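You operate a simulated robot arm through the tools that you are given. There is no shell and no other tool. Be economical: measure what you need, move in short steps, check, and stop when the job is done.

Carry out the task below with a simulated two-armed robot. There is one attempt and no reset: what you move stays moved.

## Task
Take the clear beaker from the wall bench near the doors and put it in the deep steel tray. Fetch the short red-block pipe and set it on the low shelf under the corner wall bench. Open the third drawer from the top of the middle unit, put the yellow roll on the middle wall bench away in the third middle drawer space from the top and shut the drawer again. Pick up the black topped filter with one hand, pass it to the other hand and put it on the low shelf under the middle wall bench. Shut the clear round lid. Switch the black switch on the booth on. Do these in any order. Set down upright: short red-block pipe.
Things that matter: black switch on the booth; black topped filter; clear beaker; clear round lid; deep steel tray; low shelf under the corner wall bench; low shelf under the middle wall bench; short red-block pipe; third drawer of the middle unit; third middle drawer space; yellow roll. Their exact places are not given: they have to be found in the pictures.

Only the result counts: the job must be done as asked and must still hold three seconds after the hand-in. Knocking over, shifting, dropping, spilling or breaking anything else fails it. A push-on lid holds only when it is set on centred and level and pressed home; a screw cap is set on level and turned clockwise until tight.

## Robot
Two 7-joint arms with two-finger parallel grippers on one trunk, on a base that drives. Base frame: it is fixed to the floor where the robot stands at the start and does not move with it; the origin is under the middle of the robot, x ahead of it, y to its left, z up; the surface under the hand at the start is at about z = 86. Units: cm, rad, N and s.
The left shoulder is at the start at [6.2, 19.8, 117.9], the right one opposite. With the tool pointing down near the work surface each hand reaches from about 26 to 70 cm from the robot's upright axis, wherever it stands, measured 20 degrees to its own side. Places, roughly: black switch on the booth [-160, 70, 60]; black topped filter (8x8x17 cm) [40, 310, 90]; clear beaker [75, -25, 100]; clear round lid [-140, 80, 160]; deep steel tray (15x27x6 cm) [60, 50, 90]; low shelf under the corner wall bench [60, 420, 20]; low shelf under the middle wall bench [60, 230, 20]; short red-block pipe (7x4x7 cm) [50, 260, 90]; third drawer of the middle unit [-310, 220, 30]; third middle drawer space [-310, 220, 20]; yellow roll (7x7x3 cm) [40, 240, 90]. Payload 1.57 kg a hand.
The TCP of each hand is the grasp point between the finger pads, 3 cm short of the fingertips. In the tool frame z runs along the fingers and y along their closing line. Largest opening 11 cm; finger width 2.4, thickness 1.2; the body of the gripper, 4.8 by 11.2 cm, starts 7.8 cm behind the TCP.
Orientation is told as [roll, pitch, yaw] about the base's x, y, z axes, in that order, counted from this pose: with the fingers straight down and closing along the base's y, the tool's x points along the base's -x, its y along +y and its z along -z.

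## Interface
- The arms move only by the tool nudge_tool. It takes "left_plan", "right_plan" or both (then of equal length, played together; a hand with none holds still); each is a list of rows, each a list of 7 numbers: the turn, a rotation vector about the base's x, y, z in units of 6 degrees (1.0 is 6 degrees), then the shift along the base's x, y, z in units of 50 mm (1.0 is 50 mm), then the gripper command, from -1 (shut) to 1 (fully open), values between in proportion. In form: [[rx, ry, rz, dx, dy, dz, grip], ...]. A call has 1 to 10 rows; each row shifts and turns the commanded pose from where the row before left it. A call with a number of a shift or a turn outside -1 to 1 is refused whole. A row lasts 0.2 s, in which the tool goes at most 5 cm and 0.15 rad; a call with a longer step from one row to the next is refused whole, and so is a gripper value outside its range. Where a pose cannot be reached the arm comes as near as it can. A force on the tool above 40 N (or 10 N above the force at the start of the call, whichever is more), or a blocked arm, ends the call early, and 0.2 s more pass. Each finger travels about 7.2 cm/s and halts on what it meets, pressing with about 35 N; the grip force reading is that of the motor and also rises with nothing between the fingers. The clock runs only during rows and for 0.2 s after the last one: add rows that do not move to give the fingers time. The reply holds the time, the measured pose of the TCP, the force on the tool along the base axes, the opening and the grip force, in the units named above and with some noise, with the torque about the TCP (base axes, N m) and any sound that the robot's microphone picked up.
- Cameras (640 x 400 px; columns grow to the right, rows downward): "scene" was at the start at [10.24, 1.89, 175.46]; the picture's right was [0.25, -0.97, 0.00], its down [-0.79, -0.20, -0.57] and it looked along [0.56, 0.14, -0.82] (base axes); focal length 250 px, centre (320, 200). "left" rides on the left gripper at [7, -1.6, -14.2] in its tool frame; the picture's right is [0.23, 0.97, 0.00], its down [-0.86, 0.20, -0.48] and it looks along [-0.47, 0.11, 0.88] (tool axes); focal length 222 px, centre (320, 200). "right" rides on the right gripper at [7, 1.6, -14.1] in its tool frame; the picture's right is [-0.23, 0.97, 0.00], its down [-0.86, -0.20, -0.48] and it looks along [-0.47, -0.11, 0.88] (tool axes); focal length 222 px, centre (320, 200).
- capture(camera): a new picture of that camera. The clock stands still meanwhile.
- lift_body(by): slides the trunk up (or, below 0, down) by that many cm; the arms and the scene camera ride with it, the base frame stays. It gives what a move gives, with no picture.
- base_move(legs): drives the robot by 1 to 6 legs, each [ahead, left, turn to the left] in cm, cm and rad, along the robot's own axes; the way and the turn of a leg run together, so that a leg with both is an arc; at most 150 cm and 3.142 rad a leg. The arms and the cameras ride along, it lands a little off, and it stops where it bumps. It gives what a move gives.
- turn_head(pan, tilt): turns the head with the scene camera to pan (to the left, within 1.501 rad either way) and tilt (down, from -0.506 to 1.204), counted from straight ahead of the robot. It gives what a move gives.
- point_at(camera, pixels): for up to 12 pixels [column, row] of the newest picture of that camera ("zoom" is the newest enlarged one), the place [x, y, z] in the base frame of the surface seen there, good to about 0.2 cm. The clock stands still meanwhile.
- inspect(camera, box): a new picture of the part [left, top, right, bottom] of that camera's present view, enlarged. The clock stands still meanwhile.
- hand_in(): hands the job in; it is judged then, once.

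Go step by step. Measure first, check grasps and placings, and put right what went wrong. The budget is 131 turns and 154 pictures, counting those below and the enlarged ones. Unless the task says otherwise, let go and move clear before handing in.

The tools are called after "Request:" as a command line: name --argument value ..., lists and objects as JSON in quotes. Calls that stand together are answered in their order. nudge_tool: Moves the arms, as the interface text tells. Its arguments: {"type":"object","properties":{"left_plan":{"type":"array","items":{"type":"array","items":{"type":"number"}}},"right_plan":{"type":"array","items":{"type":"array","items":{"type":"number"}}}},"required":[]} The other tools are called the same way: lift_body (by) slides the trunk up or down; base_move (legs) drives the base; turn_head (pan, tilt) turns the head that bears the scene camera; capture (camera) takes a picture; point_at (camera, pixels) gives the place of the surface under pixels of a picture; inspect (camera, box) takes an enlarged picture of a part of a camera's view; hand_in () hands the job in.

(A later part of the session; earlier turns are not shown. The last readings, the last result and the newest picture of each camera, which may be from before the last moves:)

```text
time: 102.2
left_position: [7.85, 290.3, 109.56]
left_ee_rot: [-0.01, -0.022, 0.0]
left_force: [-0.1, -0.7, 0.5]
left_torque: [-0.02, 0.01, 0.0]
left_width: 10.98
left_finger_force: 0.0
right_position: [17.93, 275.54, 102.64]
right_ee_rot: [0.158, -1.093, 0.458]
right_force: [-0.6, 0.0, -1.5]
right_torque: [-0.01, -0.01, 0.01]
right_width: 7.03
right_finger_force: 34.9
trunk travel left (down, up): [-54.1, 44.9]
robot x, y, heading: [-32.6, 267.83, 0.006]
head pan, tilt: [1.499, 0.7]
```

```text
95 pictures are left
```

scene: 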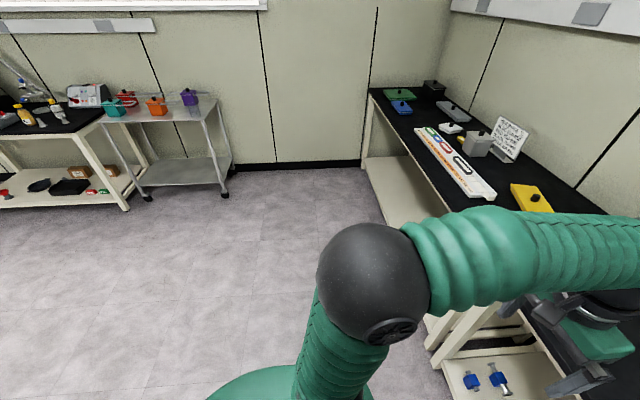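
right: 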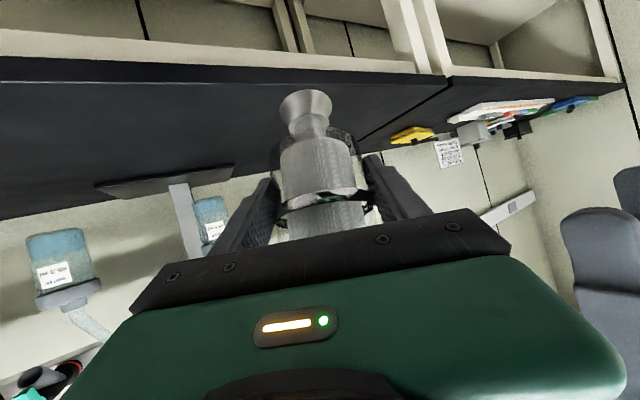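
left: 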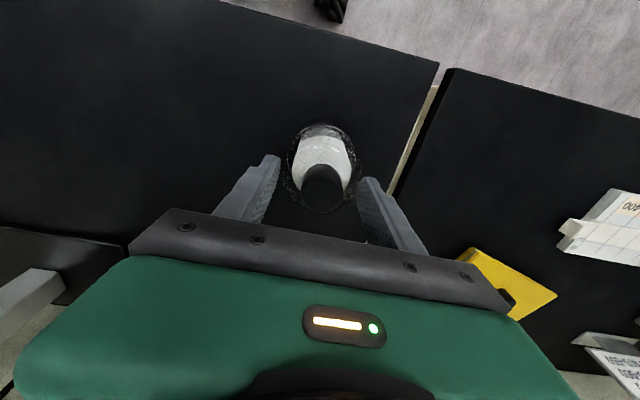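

There's plenty of room behind. I'll back up 14 cm, then stretch the right arm forward and restore its earlier tilt.

Request:
base_move --legs '[[-14, -17, 0]]'

Request:
nudge_tool --right_plan '[[0, 0, 0, 0.7, -0.2, 0, -1], [0, 0, 0, 0.7, -0.2, 0, -1], [0, 0, 0, 0.7, -0.2, 0, -1], [-0.7, 0.65, 0.05, 0, 0, 0, -1], [-0.7, 0.65, 0.05, 0, 0, 0, -1], [-0.7, 0.65, 0.05, 0, 0, 0, -1], [0, 0, 0, 0, 0, 0, -1]]'

Request:
turn_head --pan 0 --tilt 0.75

Request:
capture --camera "scene"

```text
time: 103.9
left_position: [-6.43, 273.85, 109.31]
left_ee_rot: [-0.013, -0.023, 0.006]
left_force: [0.6, 0.2, 0.0]
left_torque: [-0.06, -0.01, -0.01]
left_width: 10.99
left_finger_force: 0.0
right_position: [4.03, 258.97, 102.58]
right_ee_rot: [0.149, -1.093, 0.47]
right_force: [-0.4, 0.9, -2.1]
right_torque: [0.02, -0.02, -0.06]
right_width: 7.04
right_finger_force: 35.7
trunk travel left (down, up): [-54.1, 44.9]
robot x, y, heading: [-46.67, 250.66, 0.005]
head pan, tilt: [1.499, 0.7]
```

```text
time: 105.5
left_position: [-6.57, 273.26, 108.8]
left_ee_rot: [-0.009, -0.023, 0.004]
left_force: [-0.1, -0.5, 0.6]
left_torque: [-0.01, 0.03, 0.01]
left_width: 10.98
left_finger_force: 0.0
right_position: [14.6, 255.24, 102.4]
right_ee_rot: [0.01, -0.811, 0.594]
right_force: [0.5, 0.6, -1.8]
right_torque: [-0.04, 0.03, 0.0]
right_width: 7.0
right_finger_force: 35.3
trunk travel left (down, up): [-54.1, 44.9]
robot x, y, heading: [-46.52, 250.33, 0.005]
head pan, tilt: [1.499, 0.7]
```

```text
time: 107.1
left_position: [-6.44, 273.36, 108.94]
left_ee_rot: [-0.009, -0.023, 0.005]
left_force: [-0.1, -0.6, 0.0]
left_torque: [-0.03, 0.03, -0.04]
left_width: 11.03
left_finger_force: 0.0
right_position: [14.63, 255.22, 102.23]
right_ee_rot: [0.01, -0.806, 0.591]
right_force: [0.3, -0.8, -2.0]
right_torque: [-0.02, -0.01, 0.02]
right_width: 7.07
right_finger_force: 34.8
trunk travel left (down, up): [-54.1, 44.9]
robot x, y, heading: [-46.52, 250.34, 0.007]
head pan, tilt: [0.0, 0.75]
```

```text
94 pictures are left
```

scene: 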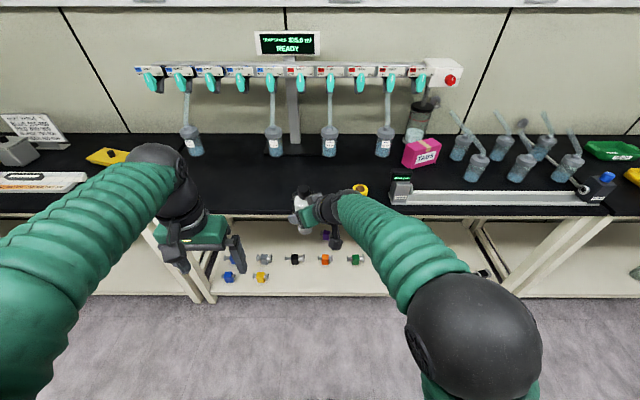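

The tilt is restored. The low shelf holds a row of pipes, so I'll measure to find a free spot.

Request:
inspect --camera "scene" --box '[200, 210, 520, 310]'

Request:
point_at --camera "scene" --pixels '[[229, 277], [261, 277], [264, 258], [295, 258], [325, 259], [355, 259], [327, 236], [300, 285], [300, 293], [325, 285], [380, 262], [360, 280]]'

```text
2.00 times, centred on (360, 260) of scene
```

zoom: 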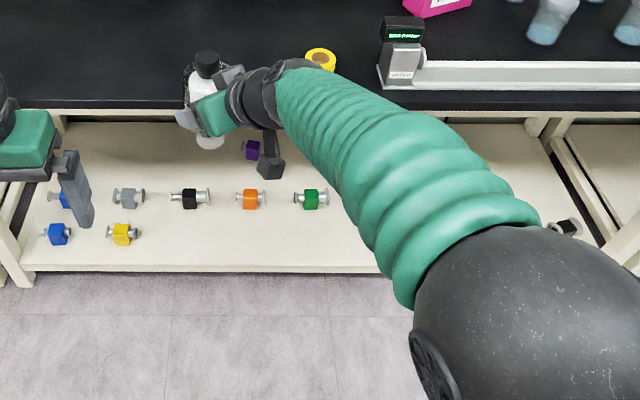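

```text
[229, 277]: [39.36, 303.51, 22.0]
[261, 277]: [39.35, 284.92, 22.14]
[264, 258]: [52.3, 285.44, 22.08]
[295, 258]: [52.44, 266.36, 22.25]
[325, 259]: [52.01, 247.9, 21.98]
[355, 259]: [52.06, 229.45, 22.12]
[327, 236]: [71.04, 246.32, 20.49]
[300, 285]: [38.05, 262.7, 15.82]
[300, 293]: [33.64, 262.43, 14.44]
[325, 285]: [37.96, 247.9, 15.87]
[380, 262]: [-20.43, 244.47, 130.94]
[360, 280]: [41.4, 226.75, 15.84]
```

The front row on the shelf is free between y 214 and 281. I'll set the filter at about (41,257). First I'll lower the arm, then the trunk.

Request:
nudge_tool --right_plan '[[0, 0, 0, 0, 0, -0.7, -1], [0, 0, 0, 0, 0, -0.7, -1], [0, 0, 0, 0, 0, -0.7, -1], [0, 0, 0, 0, 0, -0.7, -1], [0, 0, 0, 0, 0, -0.7, -1], [0, 0, 0, 0, 0, 0, -1]]'

Request:
lift_body --by -25

Request:
lift_body --by -24

Request:
capture --camera "scene"

```text
time: 108.5
left_position: [-6.59, 273.31, 108.99]
left_ee_rot: [-0.007, -0.026, 0.005]
left_force: [-0.1, -1.1, 0.2]
left_torque: [0.01, -0.05, -0.01]
left_width: 10.99
left_finger_force: 0.2
right_position: [14.41, 255.9, 84.44]
right_ee_rot: [0.011, -0.81, 0.598]
right_force: [-0.1, -0.4, -3.2]
right_torque: [-0.02, -0.01, -0.02]
right_width: 7.04
right_finger_force: 35.2
trunk travel left (down, up): [-54.1, 44.9]
robot x, y, heading: [-46.5, 250.3, 0.011]
head pan, tilt: [0.0, 0.75]
```

```text
time: 111.1
left_position: [-6.59, 273.34, 83.95]
left_ee_rot: [-0.007, -0.024, 0.005]
left_force: [-0.1, -1.0, 0.1]
left_torque: [0.02, -0.02, 0.03]
left_width: 10.98
left_finger_force: 0.1
right_position: [14.39, 255.76, 59.39]
right_ee_rot: [0.01, -0.808, 0.599]
right_force: [-0.2, 0.4, -1.6]
right_torque: [-0.02, 0.03, 0.0]
right_width: 7.02
right_finger_force: 35.4
trunk travel left (down, up): [-29.1, 69.9]
robot x, y, heading: [-46.39, 250.64, 0.005]
head pan, tilt: [0.0, 0.75]
```

```text
time: 113.6
left_position: [-6.47, 273.34, 60.03]
left_ee_rot: [-0.01, -0.023, 0.006]
left_force: [0.7, -0.7, 0.1]
left_torque: [0.0, -0.02, -0.01]
left_width: 11.02
left_finger_force: 0.0
right_position: [14.32, 255.79, 35.35]
right_ee_rot: [0.01, -0.808, 0.598]
right_force: [-0.5, -0.5, -2.4]
right_torque: [-0.02, -0.02, -0.01]
right_width: 7.04
right_finger_force: 34.9
trunk travel left (down, up): [-5.1, 93.9]
robot x, y, heading: [-46.68, 250.36, 0.006]
head pan, tilt: [0.0, 0.75]
```

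```text
92 pictures are left
```

scene: 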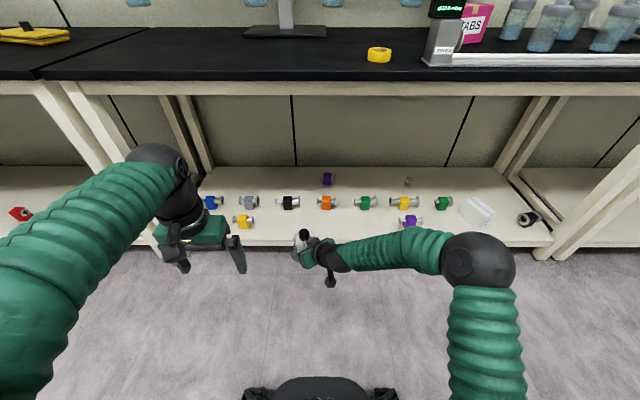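

The view is clear. I'll lower the hand 8 cm and drive forward 26 cm.

Request:
nudge_tool --right_plan '[[0, 0, 0, 0, 0, -0.5, -1], [0, 0, 0, 0, 0.1, -0.5, -1], [0, 0, 0, 0, 0.1, -0.5, -1], [0, 0, 0, 0, 0, 0, -1]]'

Request:
base_move --legs '[[26, 0, 0]]'

Request:
capture --camera "scene"

Request:
capture --camera "right"

```text
time: 114.6
left_position: [-6.58, 273.3, 59.99]
left_ee_rot: [-0.009, -0.023, 0.006]
left_force: [0.1, -0.4, -0.8]
left_torque: [0.04, 0.04, -0.01]
left_width: 10.99
left_finger_force: 0.0
right_position: [14.6, 257.04, 28.06]
right_ee_rot: [0.01, -0.808, 0.599]
right_force: [-0.6, -0.1, -2.1]
right_torque: [0.03, 0.03, -0.02]
right_width: 7.05
right_finger_force: 35.2
trunk travel left (down, up): [-5.1, 93.9]
robot x, y, heading: [-46.63, 250.25, 0.009]
head pan, tilt: [0.0, 0.75]
```

```text
time: 116.5
left_position: [19.49, 273.48, 59.95]
left_ee_rot: [-0.009, -0.024, 0.007]
left_force: [0.8, -0.7, 0.4]
left_torque: [0.0, 0.02, -0.02]
left_width: 11.0
left_finger_force: 0.0
right_position: [40.41, 257.28, 28.13]
right_ee_rot: [0.01, -0.809, 0.601]
right_force: [-0.6, 0.7, -1.6]
right_torque: [0.02, 0.02, 0.0]
right_width: 7.03
right_finger_force: 34.6
trunk travel left (down, up): [-5.1, 93.9]
robot x, y, heading: [-21.44, 250.84, 0.009]
head pan, tilt: [0.0, 0.75]
```

```text
91 pictures are left
```

scene: 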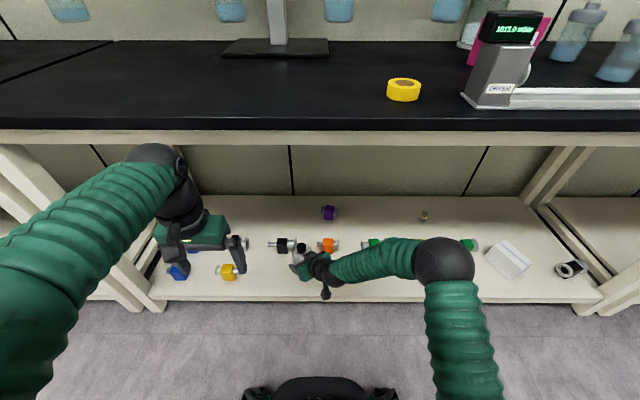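

```text
90 pictures are left
```

right: 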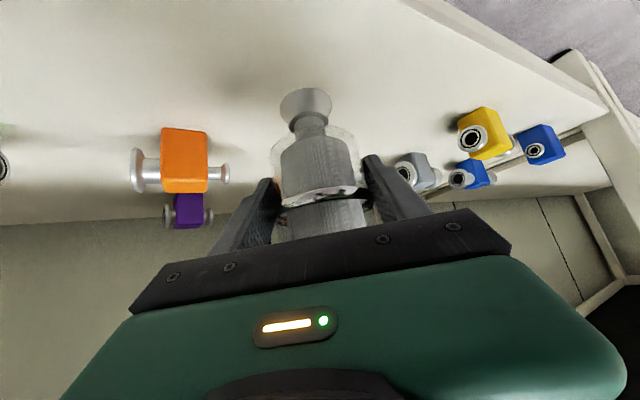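

Clear of the neighbours. I'll lower to contact.

Request:
nudge_tool --right_plan '[[0, 0, 0, 0, 0, -0.4, -1], [0, 0, 0, 0, 0, -0.3, -1], [0, 0, 0, 0, 0, -0.1, -1], [0, 0, 0, 0, 0, 0, -1]]'

Request:
capture --camera "right"

Request:
point_at --camera "right" --pixels '[[305, 92], [285, 105], [330, 105], [305, 130], [320, 160]]'

```text
time: 117.5
left_position: [19.37, 273.5, 59.98]
left_ee_rot: [-0.01, -0.026, 0.007]
left_force: [0.1, 0.7, -0.1]
left_torque: [0.04, -0.05, 0.02]
left_width: 11.03
left_finger_force: 0.1
right_position: [40.47, 257.21, 24.13]
right_ee_rot: [0.009, -0.807, 0.601]
right_force: [0.4, -0.3, -2.7]
right_torque: [0.0, 0.02, 0.0]
right_width: 7.05
right_finger_force: 34.6
trunk travel left (down, up): [-5.1, 93.9]
robot x, y, heading: [-20.7, 251.24, 0.015]
head pan, tilt: [0.0, 0.75]
```

```text
89 pictures are left
```

right: 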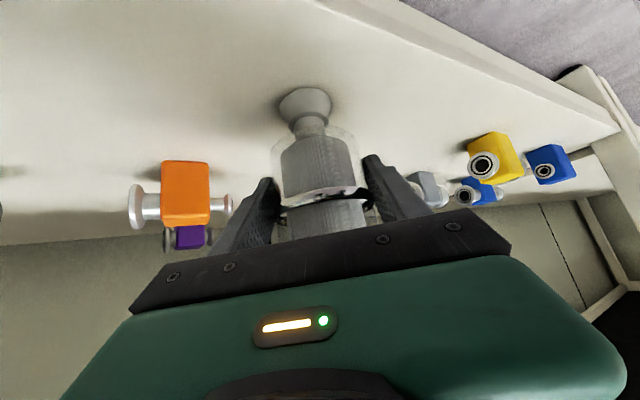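

```text
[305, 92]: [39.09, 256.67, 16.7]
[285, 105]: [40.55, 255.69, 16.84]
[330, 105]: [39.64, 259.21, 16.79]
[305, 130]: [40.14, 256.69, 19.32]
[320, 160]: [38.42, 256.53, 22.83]
```

The foot is level and about 0.6 cm above the shelf. Creeping down.

Request:
nudge_tool --right_plan '[[0, 0, 0, 0, 0, -0.06, -1], [0, 0, 0, 0, 0, -0.04, -1], [0, 0, 0, 0, 0, -0.03, -1], [0, 0, 0, 0, 0, 0, -1]]'

```text
time: 118.5
left_position: [19.15, 273.35, 60.21]
left_ee_rot: [-0.009, -0.025, 0.008]
left_force: [-1.3, -1.3, -0.4]
left_torque: [0.05, 0.02, 0.0]
left_width: 10.99
left_finger_force: 0.1
right_position: [40.62, 257.09, 23.89]
right_ee_rot: [0.004, -0.817, 0.603]
right_force: [-1.0, -1.5, 22.3]
right_torque: [-0.24, 0.35, 0.02]
right_width: 7.05
right_finger_force: 34.4
trunk travel left (down, up): [-5.1, 93.9]
robot x, y, heading: [-20.36, 250.97, 0.006]
head pan, tilt: [0.0, 0.75]
```

Contact (22 N). I'll ease up 0.15 cm, open, and back out along the finger direction.

Request:
nudge_tool --right_plan '[[0, 0, 0, 0, 0, 0.04, -1], [0, 0, 0, 0, 0, 0, 0.3], [0, 0, 0, 0, 0, 0, 0.7], [0, 0, 0, 0, 0, 0, 1], [0, 0, 0, 0, 0, 0, 1], [0, 0, 0, -0.2, -0.14, 0.25, 1], [0, 0, 0, -0.3, -0.2, 0.36, 1], [0, 0, 0, -0.3, -0.2, 0.36, 1], [0, 0, 0, -0.3, -0.2, 0.36, 1]]'

Request:
capture --camera "right"

```text
time: 120.5
left_position: [19.37, 273.59, 60.11]
left_ee_rot: [-0.01, -0.025, 0.007]
left_force: [-0.5, -0.3, -0.7]
left_torque: [0.0, 0.06, 0.02]
left_width: 10.98
left_finger_force: 0.0
right_position: [34.95, 253.31, 30.31]
right_ee_rot: [0.009, -0.809, 0.601]
right_force: [-0.4, 0.4, 0.2]
right_torque: [-0.02, 0.02, -0.02]
right_width: 11.0
right_finger_force: 0.1
trunk travel left (down, up): [-5.1, 93.9]
robot x, y, heading: [-20.74, 250.68, 0.004]
head pan, tilt: [0.0, 0.75]
```

```text
88 pictures are left
```

right: 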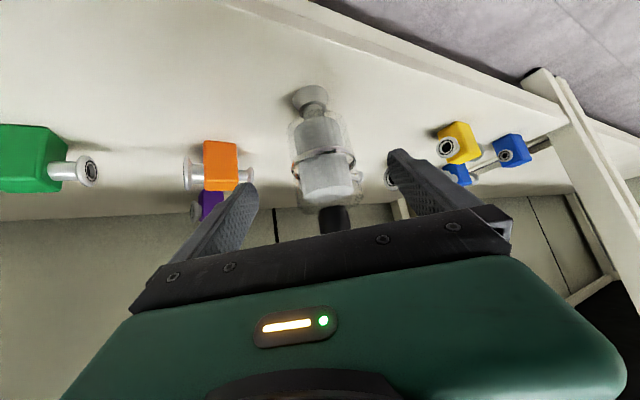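

The filter stands on the shelf. I'll back off, restore the right hand to pointing down, and raise the trunk.

Request:
base_move --legs '[[-26, 0, 0]]'

Request:
nudge_tool --right_plan '[[0, 0, -1, 0, -0.5, 0.5, 1], [0, 0, -1, 0, -0.5, 0.5, 1], [0, 0, -1, 0, -0.5, 0.5, 1], [0, 0, -1, 0, -0.5, 0.5, 1], [0, 0, -1, 0, 0, 0.5, 1], [0, 0, -0.7, 0, 0, 0.5, 1], [0, 1, 0, 0, 0, 0.5, 1], [0, 1, 0, 0, 0, 0, 1], [0, 1, 0, 0, 0, 0, 1], [0, 1, 0, 0, 0, 0, 1]]'

Request:
nudge_tool --right_plan '[[0, 1, 0, 0, 0, 0, 1], [0, 1, 0, 0, 0, 0, 1], [0, 1, 0, 0, 0, 0, 1], [0, 0.7, 0, 0, 0, 0, 1]]'

Request:
lift_body --by 38

Request:
lift_body --by 36

Request:
capture --camera "scene"

```text
time: 122.3
left_position: [-6.65, 273.15, 60.04]
left_ee_rot: [-0.009, -0.024, 0.0]
left_force: [0.1, -0.6, 0.0]
left_torque: [0.03, 0.01, 0.0]
left_width: 10.98
left_finger_force: 0.1
right_position: [8.87, 252.8, 30.34]
right_ee_rot: [0.009, -0.809, 0.595]
right_force: [0.0, 0.2, 0.2]
right_torque: [-0.03, 0.0, -0.03]
right_width: 11.0
right_finger_force: 0.1
trunk travel left (down, up): [-5.1, 93.9]
robot x, y, heading: [-46.37, 250.63, -0.0]
head pan, tilt: [0.0, 0.75]
```

```text
time: 123.9
left_position: [-6.75, 272.95, 60.13]
left_ee_rot: [-0.01, -0.029, 0.0]
left_force: [0.0, 0.8, 0.2]
left_torque: [0.05, -0.07, 0.02]
left_width: 11.02
left_finger_force: 0.1
right_position: [10.16, 230.1, 45.27]
right_ee_rot: [0.131, -0.687, -0.339]
right_force: [-0.3, -0.6, 0.0]
right_torque: [-0.01, -0.02, -0.02]
right_width: 10.99
right_finger_force: 0.0
trunk travel left (down, up): [-5.1, 93.9]
robot x, y, heading: [-46.59, 250.33, 0.002]
head pan, tilt: [0.0, 0.75]
stopped in row 7 (right hand): the arm was blocked; the commanded pose is now the measured one
```

```text
time: 124.5
left_position: [-6.72, 273.09, 60.18]
left_ee_rot: [-0.007, -0.025, -0.001]
left_force: [0.4, -0.3, 0.9]
left_torque: [-0.03, 0.0, 0.0]
left_width: 10.99
left_finger_force: 0.1
right_position: [10.8, 227.36, 50.7]
right_ee_rot: [0.233, -0.56, -0.455]
right_force: [0.2, -0.4, 0.7]
right_torque: [-0.01, 0.02, 0.0]
right_width: 10.99
right_finger_force: 0.1
trunk travel left (down, up): [-5.1, 93.9]
robot x, y, heading: [-46.93, 250.65, 0.005]
head pan, tilt: [0.0, 0.75]
stopped in row 3 (right hand): the arm was blocked; the commanded pose is now the measured one
```

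```text
time: 128.2
left_position: [-6.72, 272.97, 98.21]
left_ee_rot: [-0.009, -0.028, 0.001]
left_force: [0.7, -0.9, -0.4]
left_torque: [0.02, -0.04, 0.0]
left_width: 11.0
left_finger_force: 0.1
right_position: [10.81, 227.46, 88.9]
right_ee_rot: [0.231, -0.559, -0.451]
right_force: [0.3, 0.3, 0.0]
right_torque: [-0.02, 0.02, -0.01]
right_width: 11.02
right_finger_force: 0.1
trunk travel left (down, up): [-43.1, 55.9]
robot x, y, heading: [-46.71, 250.26, 0.0]
head pan, tilt: [0.0, 0.75]
```

```text
time: 131.7
left_position: [-6.65, 273.07, 134.14]
left_ee_rot: [-0.009, -0.029, -0.001]
left_force: [0.1, 0.2, 0.0]
left_torque: [0.0, 0.02, 0.01]
left_width: 10.98
left_finger_force: 0.0
right_position: [11.0, 228.21, 124.67]
right_ee_rot: [0.232, -0.558, -0.437]
right_force: [-0.3, 0.3, -0.2]
right_torque: [-0.02, -0.01, 0.0]
right_width: 11.0
right_finger_force: 0.0
trunk travel left (down, up): [-79.1, 19.9]
robot x, y, heading: [-46.77, 250.61, 0.004]
head pan, tilt: [0.0, 0.75]
```

```text
87 pictures are left
```

scene: 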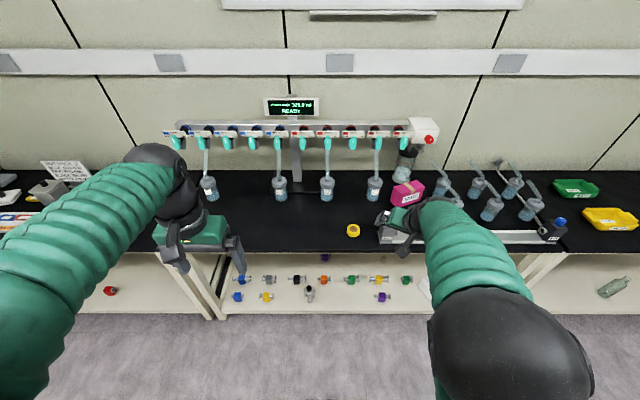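

The filter stands on the shelf at (310,292). The right hand is still tilted, so I'll stretch it forward and level it.

Request:
nudge_tool --right_plan '[[0, 0, 0, 0.6, -0.2, 0, 1], [0, 0, 0, 0.6, -0.2, 0, 1], [0, 0, 1, 0.3, 0, 0, 1], [0, 0, 1, 0.3, 0, 0, 1], [0, 0, 1, 0.3, 0, 0, 1], [0, 0, 1, 0.3, 0, 0, 1], [0, 1, 0.17, 0, 0, 0, 1], [0, 1, 0, 0, 0, 0, 1], [0, 1, 0, 0, 0, 0, 1], [0, 1, 0, 0, 0, 0, 1]]'

Request:
nudge_tool --right_plan '[[0, 1, 0, 0, 0, 0, 1], [0, 0.3, 0, 0, 0, 0, 1], [-1, 0, 0, 0, 0, 0, 1], [-1, 0, 0, 0, 0, 0, 1], [-0.2, 0, 0, 0, 0, 0, 1], [0, 0, 0, 0, 0, 0, 1]]'

```text
time: 133.9
left_position: [-6.49, 272.99, 134.22]
left_ee_rot: [-0.007, -0.027, 0.0]
left_force: [0.2, -0.7, -0.1]
left_torque: [-0.01, 0.02, -0.01]
left_width: 10.99
left_finger_force: 0.0
right_position: [21.13, 226.6, 124.12]
right_ee_rot: [0.233, -0.137, -0.001]
right_force: [-0.2, -0.6, 0.3]
right_torque: [-0.03, -0.02, 0.0]
right_width: 11.0
right_finger_force: 0.0
right hand out of reach, approached as far as the arm can: row 10
trunk travel left (down, up): [-79.1, 19.9]
robot x, y, heading: [-46.54, 250.45, 0.008]
head pan, tilt: [0.0, 0.75]
```

```text
time: 135.3
left_position: [-6.69, 273.01, 134.19]
left_ee_rot: [-0.009, -0.03, 0.001]
left_force: [-0.1, 0.4, -0.2]
left_torque: [0.04, -0.04, 0.02]
left_width: 11.01
left_finger_force: 0.0
right_position: [18.66, 227.09, 123.58]
right_ee_rot: [0.0, -0.004, 0.001]
right_force: [0.3, -0.4, -0.1]
right_torque: [0.01, 0.03, 0.01]
right_width: 11.03
right_finger_force: 0.1
right hand out of reach, approached as far as the arm can: row 1, 2
trunk travel left (down, up): [-79.1, 19.9]
robot x, y, heading: [-46.58, 250.15, 0.003]
head pan, tilt: [0.0, 0.75]
```

Level now. I'll drive so the right hand is over the roll.

Request:
base_move --legs '[[22, 8, 0]]'

Request:
capture --camera "right"

```text
time: 137.1
left_position: [15.16, 280.76, 134.43]
left_ee_rot: [-0.006, -0.035, -0.002]
left_force: [-0.3, 0.5, -1.1]
left_torque: [0.0, 0.03, -0.01]
left_width: 11.01
left_finger_force: 0.1
right_position: [40.37, 234.58, 123.72]
right_ee_rot: [0.001, -0.007, -0.006]
right_force: [-0.2, -0.2, 0.1]
right_torque: [-0.01, -0.04, 0.0]
right_width: 11.01
right_finger_force: 0.0
trunk travel left (down, up): [-79.1, 19.9]
robot x, y, heading: [-24.71, 258.71, 0.001]
head pan, tilt: [0.0, 0.75]
```

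```text
86 pictures are left
```

right: 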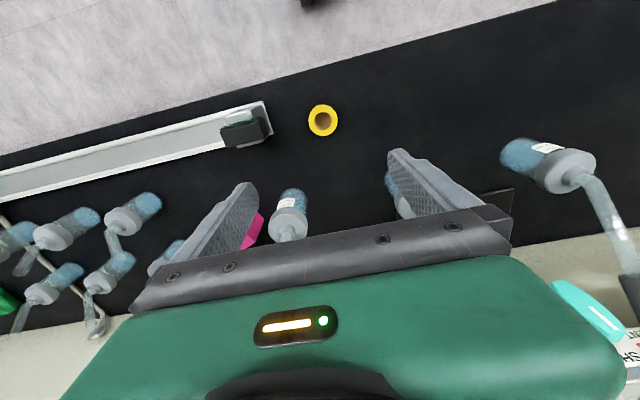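

Request:
point_at --camera "right" --pixels '[[309, 121], [337, 121], [323, 106], [323, 135], [270, 130], [262, 108], [290, 190], [290, 235]]'

```text
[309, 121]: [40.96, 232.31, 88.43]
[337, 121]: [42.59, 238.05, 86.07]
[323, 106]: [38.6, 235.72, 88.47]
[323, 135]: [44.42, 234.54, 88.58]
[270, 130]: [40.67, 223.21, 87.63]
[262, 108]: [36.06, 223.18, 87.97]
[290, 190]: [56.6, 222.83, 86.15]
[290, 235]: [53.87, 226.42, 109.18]
```

Roll centre is (41.5,235.1), top 88.5. I'll descend with the gripper partly open and close.

Request:
nudge_tool --right_plan '[[0, 0, 0, 0.23, 0.1, -0.9, 0.6], [0, 0, 0, 0, 0, -0.95, 0.6], [0, 0, 0, 0, 0, -0.95, 0.6], [0, 0, 0, 0, 0, -0.95, 0.6], [0, 0, 0, 0, 0, -0.95, 0.6], [0, 0, 0, 0, 0, -0.95, 0.6], [0, 0, 0, 0, 0, -0.95, 0.6], [0, 0, 0, 0, 0, 0, 0.6]]'

Request:
capture --camera "right"

```text
time: 138.9
left_position: [15.47, 280.68, 134.25]
left_ee_rot: [-0.01, -0.03, -0.005]
left_force: [0.8, 0.7, 0.0]
left_torque: [-0.01, 0.02, 0.01]
left_width: 10.97
left_finger_force: 0.1
right_position: [42.09, 235.0, 90.7]
right_ee_rot: [0.0, -0.005, -0.004]
right_force: [0.8, -0.2, 0.2]
right_torque: [-0.01, 0.05, 0.02]
right_width: 8.81
right_finger_force: 0.0
trunk travel left (down, up): [-79.1, 19.9]
robot x, y, heading: [-24.55, 258.52, -0.003]
head pan, tilt: [0.0, 0.75]
```

```text
85 pictures are left
```

right: 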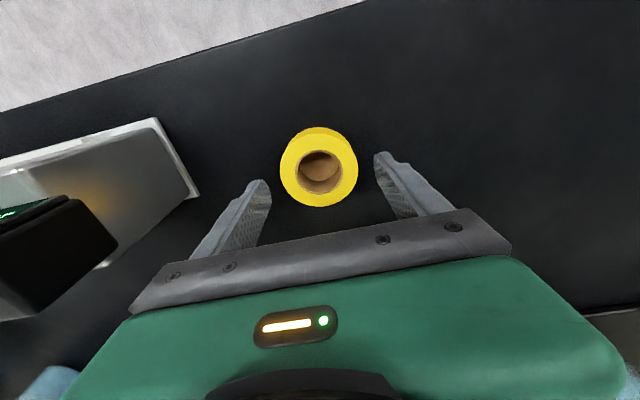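

Request:
nudge_tool --right_plan '[[0, 0, 0, -0.1, 0, -0.27, 0.6], [0, 0, 0, 0, 0, 0, 0], [0, 0, 0, 0, 0, 0, -1], [0, 0, 0, 0, 0, 0, -1], [0, 0, 0, 0, 0, 0, -1], [0, 0, 0, 0, 0, 0.6, -1], [0, 0, 0, 0, 0, 0.9, -1], [0, 0, 0, 0, 0, 0.9, -1], [0, 0, 0, 0, 0, 0.9, -1]]'

Request:
capture --camera "right"

```text
time: 140.9
left_position: [15.34, 280.77, 134.24]
left_ee_rot: [-0.009, -0.032, -0.004]
left_force: [0.4, 0.1, 0.4]
left_torque: [0.05, 0.0, -0.01]
left_width: 10.99
left_finger_force: 0.1
right_position: [41.44, 235.29, 105.65]
right_ee_rot: [0.002, -0.003, -0.004]
right_force: [-0.7, -0.6, 0.0]
right_torque: [-0.03, -0.02, -0.02]
right_width: 5.99
right_finger_force: 34.8
trunk travel left (down, up): [-79.1, 19.9]
robot x, y, heading: [-24.04, 258.49, 0.001]
head pan, tilt: [0.0, 0.75]
```

```text
84 pictures are left
```

right: 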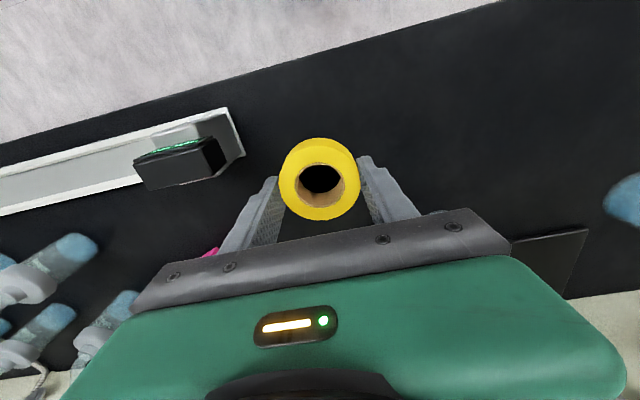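

Roll held (5.99). I'll retract, back off and turn left to look at the room behind.

Request:
nudge_tool --right_plan '[[0, 0, 0, -0.5, 0, 0.7, -1], [0, 0, 0, -0.6, 0, 0.6, -1], [0, 0, 0, -0.6, 0, 0.6, -1], [0, 0, 0, -0.6, 0, 0.6, -1]]'

Request:
base_move --legs '[[-30, 0, 0], [0, 0, 1.57]]'

Request:
turn_head --pan 1.3 --tilt 0.45

Request:
capture --camera "scene"

```text
time: 141.9
left_position: [15.19, 280.83, 134.33]
left_ee_rot: [-0.009, -0.032, -0.004]
left_force: [0.3, 1.1, 0.6]
left_torque: [0.03, -0.04, -0.01]
left_width: 10.99
left_finger_force: 0.1
right_position: [29.2, 235.71, 118.49]
right_ee_rot: [0.0, -0.005, -0.006]
right_force: [-0.1, -0.4, -0.7]
right_torque: [-0.03, -0.02, -0.01]
right_width: 6.01
right_finger_force: 35.0
trunk travel left (down, up): [-79.1, 19.9]
robot x, y, heading: [-24.29, 258.11, 0.002]
head pan, tilt: [0.0, 0.75]
```

```text
time: 147.7
left_position: [-76.71, 298.38, 134.26]
left_ee_rot: [-0.009, -0.031, 1.576]
left_force: [0.2, 0.3, -0.9]
left_torque: [-0.01, 0.0, -0.02]
left_width: 10.97
left_finger_force: 0.1
right_position: [-31.52, 312.81, 118.5]
right_ee_rot: [0.0, -0.005, 1.575]
right_force: [-0.5, -0.3, 0.1]
right_torque: [0.01, -0.05, -0.01]
right_width: 6.01
right_finger_force: 35.0
trunk travel left (down, up): [-79.1, 19.9]
robot x, y, heading: [-54.31, 258.13, 1.575]
head pan, tilt: [0.0, 0.75]
```

```text
time: 149.2
left_position: [-76.84, 298.22, 134.25]
left_ee_rot: [-0.01, -0.031, 1.576]
left_force: [0.5, -0.9, -0.4]
left_torque: [-0.04, 0.0, 0.01]
left_width: 11.0
left_finger_force: 0.1
right_position: [-31.59, 312.76, 118.51]
right_ee_rot: [0.0, -0.004, 1.575]
right_force: [0.3, 0.5, -1.5]
right_torque: [-0.01, -0.01, 0.03]
right_width: 5.99
right_finger_force: 34.8
trunk travel left (down, up): [-79.1, 19.9]
robot x, y, heading: [-53.8, 258.34, 1.575]
head pan, tilt: [1.3, 0.45]
```

```text
83 pictures are left
```

scene: 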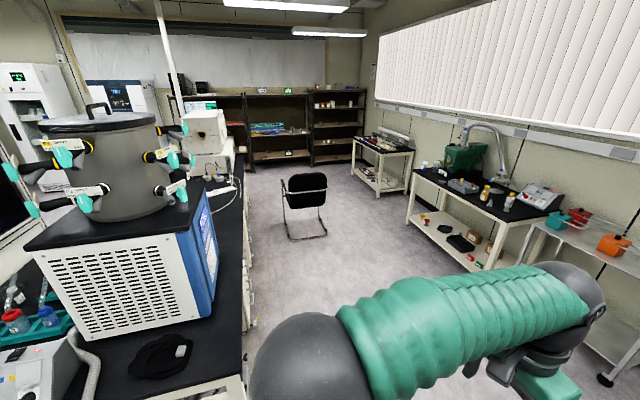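

I see a central island on the left with an aisle beyond and a chair in it. I'll measure the landmarks.

Request:
point_at --camera "scene" --pixels '[[243, 375], [243, 300], [243, 200], [215, 320], [305, 190], [300, 235], [285, 150], [365, 170], [410, 210], [245, 340], [130, 340], [320, 130]]'

Request:
inspect --camera "scene" --box '[160, 80, 440, 260]'

```text
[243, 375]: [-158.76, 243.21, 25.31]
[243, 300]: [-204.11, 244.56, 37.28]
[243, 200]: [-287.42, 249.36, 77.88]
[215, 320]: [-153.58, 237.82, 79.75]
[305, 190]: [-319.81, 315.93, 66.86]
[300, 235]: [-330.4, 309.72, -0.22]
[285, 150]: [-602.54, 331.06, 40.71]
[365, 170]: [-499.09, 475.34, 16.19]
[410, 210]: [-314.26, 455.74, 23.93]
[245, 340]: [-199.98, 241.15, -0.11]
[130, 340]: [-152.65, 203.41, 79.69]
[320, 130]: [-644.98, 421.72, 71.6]
```

```text
2.22 times, centred on (300, 170) of scene
```

zoom: 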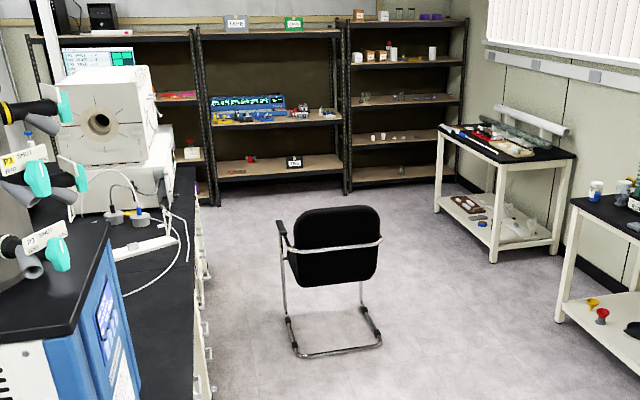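

Drawers face +y on the island at y≈244, and the chair stands near (-320,315). I'll drive into the aisle facing -x for a closer look.

Request:
base_move --legs '[[60, 0, 0], [0, 0, 1.57], [120, 0, 0]]'

Request:
turn_head --pan 0.3 --tilt 0.6

Request:
capture --camera "scene"

```text
time: 162.1
left_position: [-212.77, 289.93, 134.27]
left_ee_rot: [-0.01, -0.03, -3.105]
left_force: [-0.4, 0.2, 0.9]
left_torque: [0.03, -0.01, 0.05]
left_width: 11.0
left_finger_force: 0.1
right_position: [-228.81, 334.45, 118.65]
right_ee_rot: [0.001, -0.007, -3.104]
right_force: [0.7, -0.5, -0.4]
right_torque: [-0.01, 0.0, -0.02]
right_width: 5.98
right_finger_force: 35.2
trunk travel left (down, up): [-79.1, 19.9]
robot x, y, heading: [-173.51, 314.14, -3.096]
head pan, tilt: [1.3, 0.45]
```

```text
time: 163.3
left_position: [-212.69, 289.89, 134.42]
left_ee_rot: [-0.008, -0.033, -3.105]
left_force: [0.5, -0.5, 0.6]
left_torque: [0.02, -0.02, -0.02]
left_width: 11.02
left_finger_force: 0.0
right_position: [-228.67, 334.41, 118.56]
right_ee_rot: [0.001, -0.005, -3.105]
right_force: [0.2, -0.4, -0.1]
right_torque: [0.0, 0.0, 0.01]
right_width: 5.96
right_finger_force: 35.1
trunk travel left (down, up): [-79.1, 19.9]
robot x, y, heading: [-174.14, 314.13, -3.1]
head pan, tilt: [0.3, 0.6]
```

```text
81 pictures are left
```

scene: 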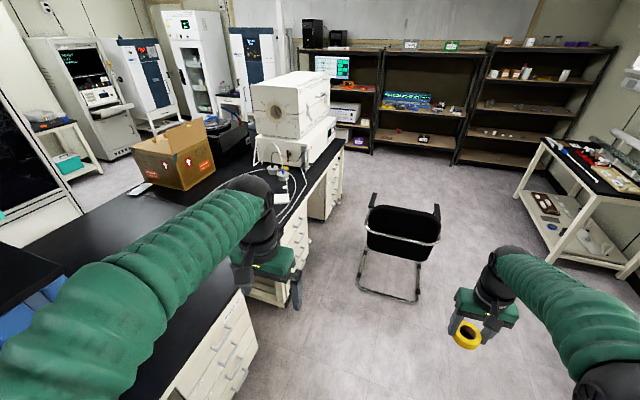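

I see near, middle and far drawer units, and the middle one is at (295,240). Measuring these and the chair.

Request:
point_at --camera "scene" --pixels '[[300, 225], [295, 245], [297, 262], [275, 295], [320, 205], [340, 160], [375, 205], [437, 215], [362, 290], [418, 300], [432, 262], [400, 240]]'

Request:
inspect --camera "scene" --box '[200, 160, 360, 320]'

```text
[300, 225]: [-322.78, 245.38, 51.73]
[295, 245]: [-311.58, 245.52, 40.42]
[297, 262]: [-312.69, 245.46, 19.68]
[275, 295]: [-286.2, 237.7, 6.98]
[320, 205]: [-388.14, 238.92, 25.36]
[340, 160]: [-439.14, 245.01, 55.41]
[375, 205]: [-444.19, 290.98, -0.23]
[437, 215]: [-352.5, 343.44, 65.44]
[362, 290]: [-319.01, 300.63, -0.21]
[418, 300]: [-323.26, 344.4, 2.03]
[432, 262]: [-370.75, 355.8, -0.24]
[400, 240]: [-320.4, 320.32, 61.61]
```

```text
2.50 times, centred on (280, 240) of scene
```

zoom: 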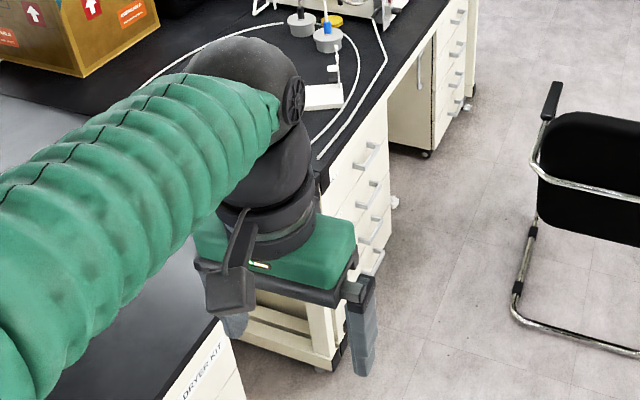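

The middle unit's face is at y≈245.5, x≈-288…-335, and the chair takes x<-319, y 300–356. I'll drive to about (-266,308), turning toward the unit diagonally.

Request:
base_move --legs '[[90, 0, 0], [0, 0, 0.92]]'

Request:
turn_head --pan 0.0 --tilt 0.8

Request:
capture --camera "scene"

```text
time: 170.6
left_position: [-269.73, 263.89, 134.42]
left_ee_rot: [-0.009, -0.033, -2.159]
left_force: [-0.7, 0.4, -0.1]
left_torque: [0.01, 0.03, -0.04]
left_width: 10.97
left_finger_force: 0.0
right_position: [-315.19, 277.21, 118.58]
right_ee_rot: [0.001, -0.005, -2.159]
right_force: [0.3, 0.9, -0.1]
right_torque: [0.01, 0.03, 0.0]
right_width: 5.97
right_finger_force: 34.6
trunk travel left (down, up): [-79.1, 19.9]
robot x, y, heading: [-266.48, 309.56, -2.152]
head pan, tilt: [0.3, 0.6]
```

```text
time: 171.4
left_position: [-269.68, 264.07, 134.4]
left_ee_rot: [-0.009, -0.033, -2.16]
left_force: [0.9, -0.3, -0.7]
left_torque: [0.01, -0.03, -0.02]
left_width: 11.0
left_finger_force: 0.0
right_position: [-315.22, 277.32, 118.75]
right_ee_rot: [0.001, -0.007, -2.159]
right_force: [0.8, -0.3, -0.4]
right_torque: [0.0, 0.01, -0.04]
right_width: 5.98
right_finger_force: 34.9
trunk travel left (down, up): [-79.1, 19.9]
robot x, y, heading: [-266.63, 309.48, -2.157]
head pan, tilt: [0.0, 0.799]
```

```text
79 pictures are left
```

scene: 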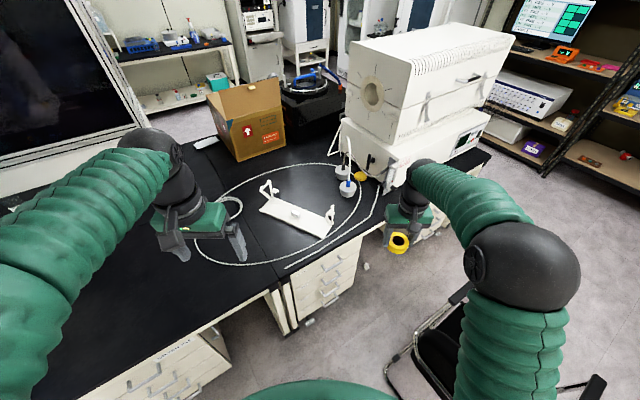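

Request:
inspect --camera "scene" --box '[260, 230, 400, 340]'

Request:
point_at --camera "zoom" --pixels '[[140, 270], [440, 130], [310, 190], [320, 235], [310, 280], [310, 315], [325, 300], [300, 250], [140, 400], [340, 330]]'

```text
3.64 times, centred on (330, 285) of scene
```

zoom: 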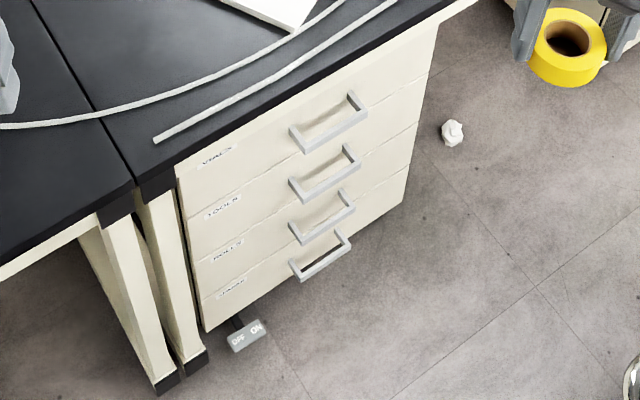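

```text
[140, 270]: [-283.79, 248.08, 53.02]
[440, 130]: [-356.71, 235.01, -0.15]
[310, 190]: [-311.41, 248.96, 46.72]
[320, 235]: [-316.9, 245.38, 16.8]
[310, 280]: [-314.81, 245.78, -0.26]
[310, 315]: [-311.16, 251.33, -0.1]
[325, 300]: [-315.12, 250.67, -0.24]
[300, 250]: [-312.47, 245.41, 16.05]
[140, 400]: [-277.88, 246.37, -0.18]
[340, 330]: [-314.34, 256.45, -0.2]
```

The third drawer from the top (labelled ROLLS) has its handle near zoom (322,225). I'll measure its bar.

Request:
point_at --camera "zoom" --pixels '[[305, 241], [326, 228], [350, 211], [300, 238], [344, 194], [292, 226], [305, 150], [364, 117], [303, 198], [360, 165], [300, 278], [348, 246]]'

```text
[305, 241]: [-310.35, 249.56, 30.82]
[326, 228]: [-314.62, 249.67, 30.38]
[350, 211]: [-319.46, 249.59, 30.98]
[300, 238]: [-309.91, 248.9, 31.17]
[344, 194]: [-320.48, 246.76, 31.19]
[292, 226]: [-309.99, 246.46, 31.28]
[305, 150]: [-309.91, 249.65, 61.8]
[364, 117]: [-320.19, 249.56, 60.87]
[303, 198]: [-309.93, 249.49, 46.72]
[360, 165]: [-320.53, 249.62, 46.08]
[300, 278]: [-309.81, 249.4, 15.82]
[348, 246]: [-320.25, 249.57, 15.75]
```

Third handle: bar from x -310 to -320.3, y≈249.1, z≈31, face at y 245.4. I'll check clearance of the right elbow to the chair before lowering.

Request:
point_at --camera "scene" --pixels '[[520, 240], [480, 270], [560, 290], [460, 290], [440, 340], [470, 300], [390, 370], [590, 385], [500, 330], [400, 200], [440, 180]]'

Request:
turn_head --pan -0.7 --tilt 0.9

Request:
capture --camera "scene"

```text
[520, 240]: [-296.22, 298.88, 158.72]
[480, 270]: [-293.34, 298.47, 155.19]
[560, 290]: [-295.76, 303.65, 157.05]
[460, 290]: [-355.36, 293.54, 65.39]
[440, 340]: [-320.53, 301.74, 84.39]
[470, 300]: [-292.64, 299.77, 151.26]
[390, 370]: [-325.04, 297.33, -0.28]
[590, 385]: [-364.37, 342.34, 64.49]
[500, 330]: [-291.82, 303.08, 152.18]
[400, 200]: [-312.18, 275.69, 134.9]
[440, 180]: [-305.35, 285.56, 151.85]
```

```text
time: 172.5
left_position: [-269.68, 264.13, 134.38]
left_ee_rot: [-0.009, -0.033, -2.158]
left_force: [-0.2, 0.3, 0.0]
left_torque: [0.0, -0.02, 0.01]
left_width: 11.02
left_finger_force: 0.2
right_position: [-315.24, 277.39, 118.63]
right_ee_rot: [0.0, -0.008, -2.159]
right_force: [-0.2, 0.2, -0.1]
right_torque: [0.0, -0.02, -0.02]
right_width: 5.97
right_finger_force: 35.0
trunk travel left (down, up): [-79.1, 19.9]
robot x, y, heading: [-266.2, 309.43, -2.155]
head pan, tilt: [-0.7, 0.901]
```

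```text
77 pictures are left
```

scene: 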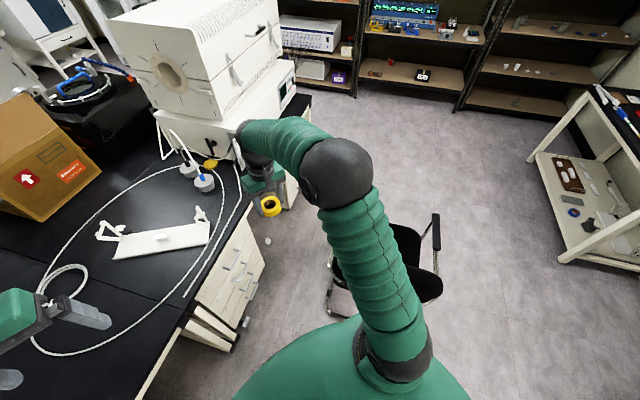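

There's enough room (chair back at x≈-320). I'll turn the left hand so the fingers point ahead with a vertical closing line, moving it inward, while the right rises a little.

Request:
nudge_tool --left_plan '[[-0.998, -0.202, -0.72, -0.3, 0.0, 0, 1], [-0.998, -0.202, -0.72, -0.3, 0.0, 0, 1], [-0.998, -0.202, -0.72, -0.3, 0.0, 0, 1], [-0.998, -0.202, -0.72, -0.3, 0.0, 0, 1], [-0.998, -0.202, -0.72, -0.3, 0.0, 0, 1], [-0.998, -0.202, -0.72, -0.3, 0.0, 0, 1], [-0.998, -0.202, -0.72, -0.3, 0.0, 0, 1], [-0.998, -0.202, -0.72, -0.3, 0.0, 0, 1], [-0.998, -0.202, -0.72, -0.3, 0.0, 0, 1], [-0.998, -0.202, -0.72, -0.3, 0.0, 0, 1]]' --right_plan '[[0, 0, 0, 0, 0, 0.4, -1], [0, 0, 0, 0, 0, 0.4, -1], [0, 0, 0, 0, 0, 0.4, -1], [0, 0, 0, 0, 0, 0.4, -1], [0, 0, 0, 0, 0, 0.4, -1], [0, 0, 0, 0, 0, 0.4, -1], [0, 0, 0, 0, 0, 0.4, -1], [0, 0, 0, 0, 0, 0.4, -1], [0, 0, 0, 0, 0, 0, -1], [0, 0, 0, 0, 0, 0, -1]]'

Request:
nudge_tool --left_plan '[[-0.998, -0.202, -0.72, -0.3, 0.0, -0.2, 1], [-0.998, -0.202, -0.72, -0.3, 0.0, -0.2, 1], [-0.998, -0.202, -0.72, -0.3, 0.0, -0.2, 1], [-0.998, -0.202, -0.72, -0.3, 0.0, -0.2, 1], [-0.998, -0.202, -0.72, 0, 0.0, -0.2, 1], [-0.998, -0.202, -0.72, 0, 0.0, -0.2, 1], [0, 0, 0, 0, 0, 0, 1]]'

Request:
turn_head --pan 0.0 --tilt 0.8

Request:
capture --camera "scene"

```text
time: 174.7
left_position: [-285.0, 263.96, 134.19]
left_ee_rot: [1.009, -0.33, 3.087]
left_force: [0.2, 0.4, -0.1]
left_torque: [0.01, 0.01, -0.03]
left_width: 10.98
left_finger_force: 0.0
right_position: [-315.33, 277.19, 134.58]
right_ee_rot: [0.002, -0.005, -2.159]
right_force: [-1.9, 0.1, -0.2]
right_torque: [0.02, 0.0, -0.02]
right_width: 5.95
right_finger_force: 35.2
trunk travel left (down, up): [-79.1, 19.9]
robot x, y, heading: [-266.2, 309.57, -2.152]
head pan, tilt: [-0.7, 0.901]
```

```text
time: 176.3
left_position: [-290.74, 264.09, 128.29]
left_ee_rot: [1.558, 0.0, 2.521]
left_force: [-0.8, 0.4, 0.5]
left_torque: [-0.01, 0.0, -0.04]
left_width: 11.0
left_finger_force: 0.1
right_position: [-315.29, 277.28, 134.68]
right_ee_rot: [0.003, -0.008, -2.159]
right_force: [-0.1, -0.6, -0.4]
right_torque: [0.01, -0.06, 0.02]
right_width: 5.93
right_finger_force: 34.5
trunk travel left (down, up): [-79.1, 19.9]
robot x, y, heading: [-266.5, 309.61, -2.155]
head pan, tilt: [-0.7, 0.901]
```

```text
time: 177.3
left_position: [-290.82, 264.04, 128.31]
left_ee_rot: [1.558, 0.0, 2.525]
left_force: [1.0, -0.1, 0.5]
left_torque: [0.0, 0.02, 0.0]
left_width: 11.02
left_finger_force: 0.0
right_position: [-315.24, 277.16, 134.55]
right_ee_rot: [0.003, -0.007, -2.159]
right_force: [0.7, -0.5, -0.2]
right_torque: [0.02, 0.01, -0.06]
right_width: 6.0
right_finger_force: 35.6
trunk travel left (down, up): [-79.1, 19.9]
robot x, y, heading: [-266.32, 309.84, -2.153]
head pan, tilt: [0.0, 0.799]
```

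```text
76 pictures are left
```

scene: 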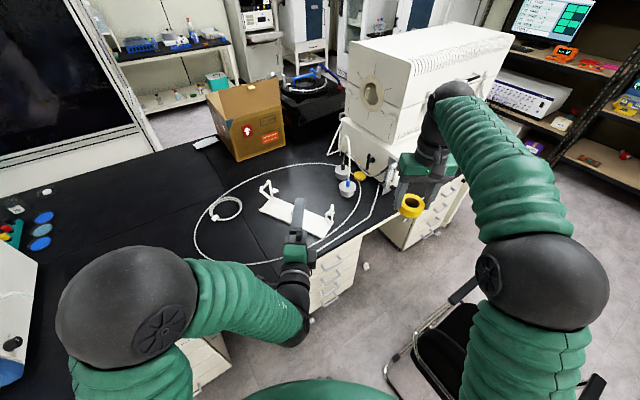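

The left fingers point at the drawers. I'll lower the trunk 67 cm and the left arm as well.

Request:
lift_body --by -38

Request:
lift_body --by -27

Request:
nudge_tool --left_plan '[[0, 0, 0, 0, 0, -0.7, 0.6], [0, 0, 0, 0, 0, -0.7, 0.6], [0, 0, 0, 0, 0, -0.7, 0.6], [0, 0, 0, 0, 0, -0.7, 0.6], [0, 0, 0, 0, 0, -0.7, 0.6], [0, 0, 0, 0, 0, -0.7, 0.6], [0, 0, 0, 0, 0, -0.7, 0.6], [0, 0, 0, 0, 0, -0.7, 0.6], [0, 0, 0, 0, 0, 0, 0.6]]'

Request:
capture --camera "left"

Request:
capture --camera "scene"

```text
time: 181.0
left_position: [-290.68, 264.01, 90.23]
left_ee_rot: [1.558, 0.0, 2.524]
left_force: [-0.3, -0.7, -0.4]
left_torque: [0.0, 0.01, -0.01]
left_width: 11.02
left_finger_force: 0.1
right_position: [-315.29, 277.3, 96.7]
right_ee_rot: [0.003, -0.007, -2.159]
right_force: [0.3, -0.2, -0.7]
right_torque: [-0.03, 0.01, 0.04]
right_width: 5.94
right_finger_force: 34.8
trunk travel left (down, up): [-41.1, 57.9]
robot x, y, heading: [-266.66, 309.49, -2.155]
head pan, tilt: [0.0, 0.799]
```

```text
time: 183.8
left_position: [-290.69, 264.06, 63.48]
left_ee_rot: [1.558, -0.001, 2.524]
left_force: [-0.9, 0.6, -0.4]
left_torque: [-0.01, 0.01, 0.01]
left_width: 10.98
left_finger_force: 0.0
right_position: [-315.15, 277.3, 69.62]
right_ee_rot: [0.002, -0.007, -2.161]
right_force: [0.2, 0.4, -0.4]
right_torque: [-0.02, 0.01, 0.0]
right_width: 5.95
right_finger_force: 35.2
trunk travel left (down, up): [-14.1, 84.9]
robot x, y, heading: [-266.26, 309.56, -2.156]
head pan, tilt: [0.0, 0.799]
```

```text
time: 185.8
left_position: [-290.63, 263.41, 35.63]
left_ee_rot: [1.563, -0.002, 2.535]
left_force: [0.2, -0.8, -0.3]
left_torque: [0.0, 0.02, -0.03]
left_width: 8.81
left_finger_force: 0.1
right_position: [-315.29, 277.21, 69.84]
right_ee_rot: [0.0, -0.006, -2.159]
right_force: [0.4, -0.3, 0.4]
right_torque: [0.01, 0.01, 0.03]
right_width: 5.95
right_finger_force: 35.3
trunk travel left (down, up): [-14.1, 84.9]
robot x, y, heading: [-266.43, 309.15, -2.153]
head pan, tilt: [0.0, 0.799]
```

```text
75 pictures are left
```

left: 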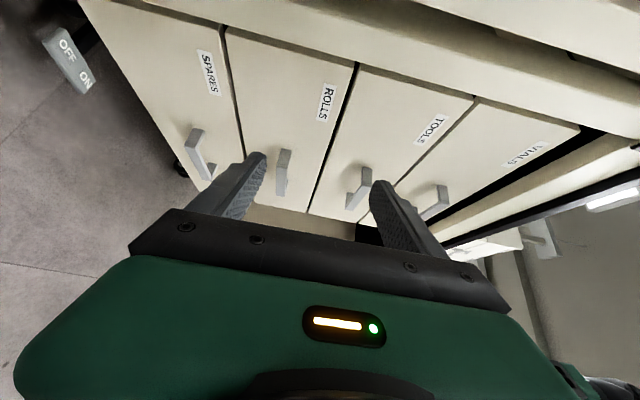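

```text
74 pictures are left
```

scene: 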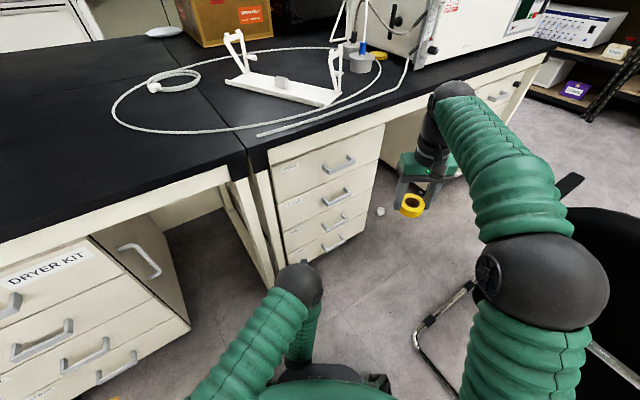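

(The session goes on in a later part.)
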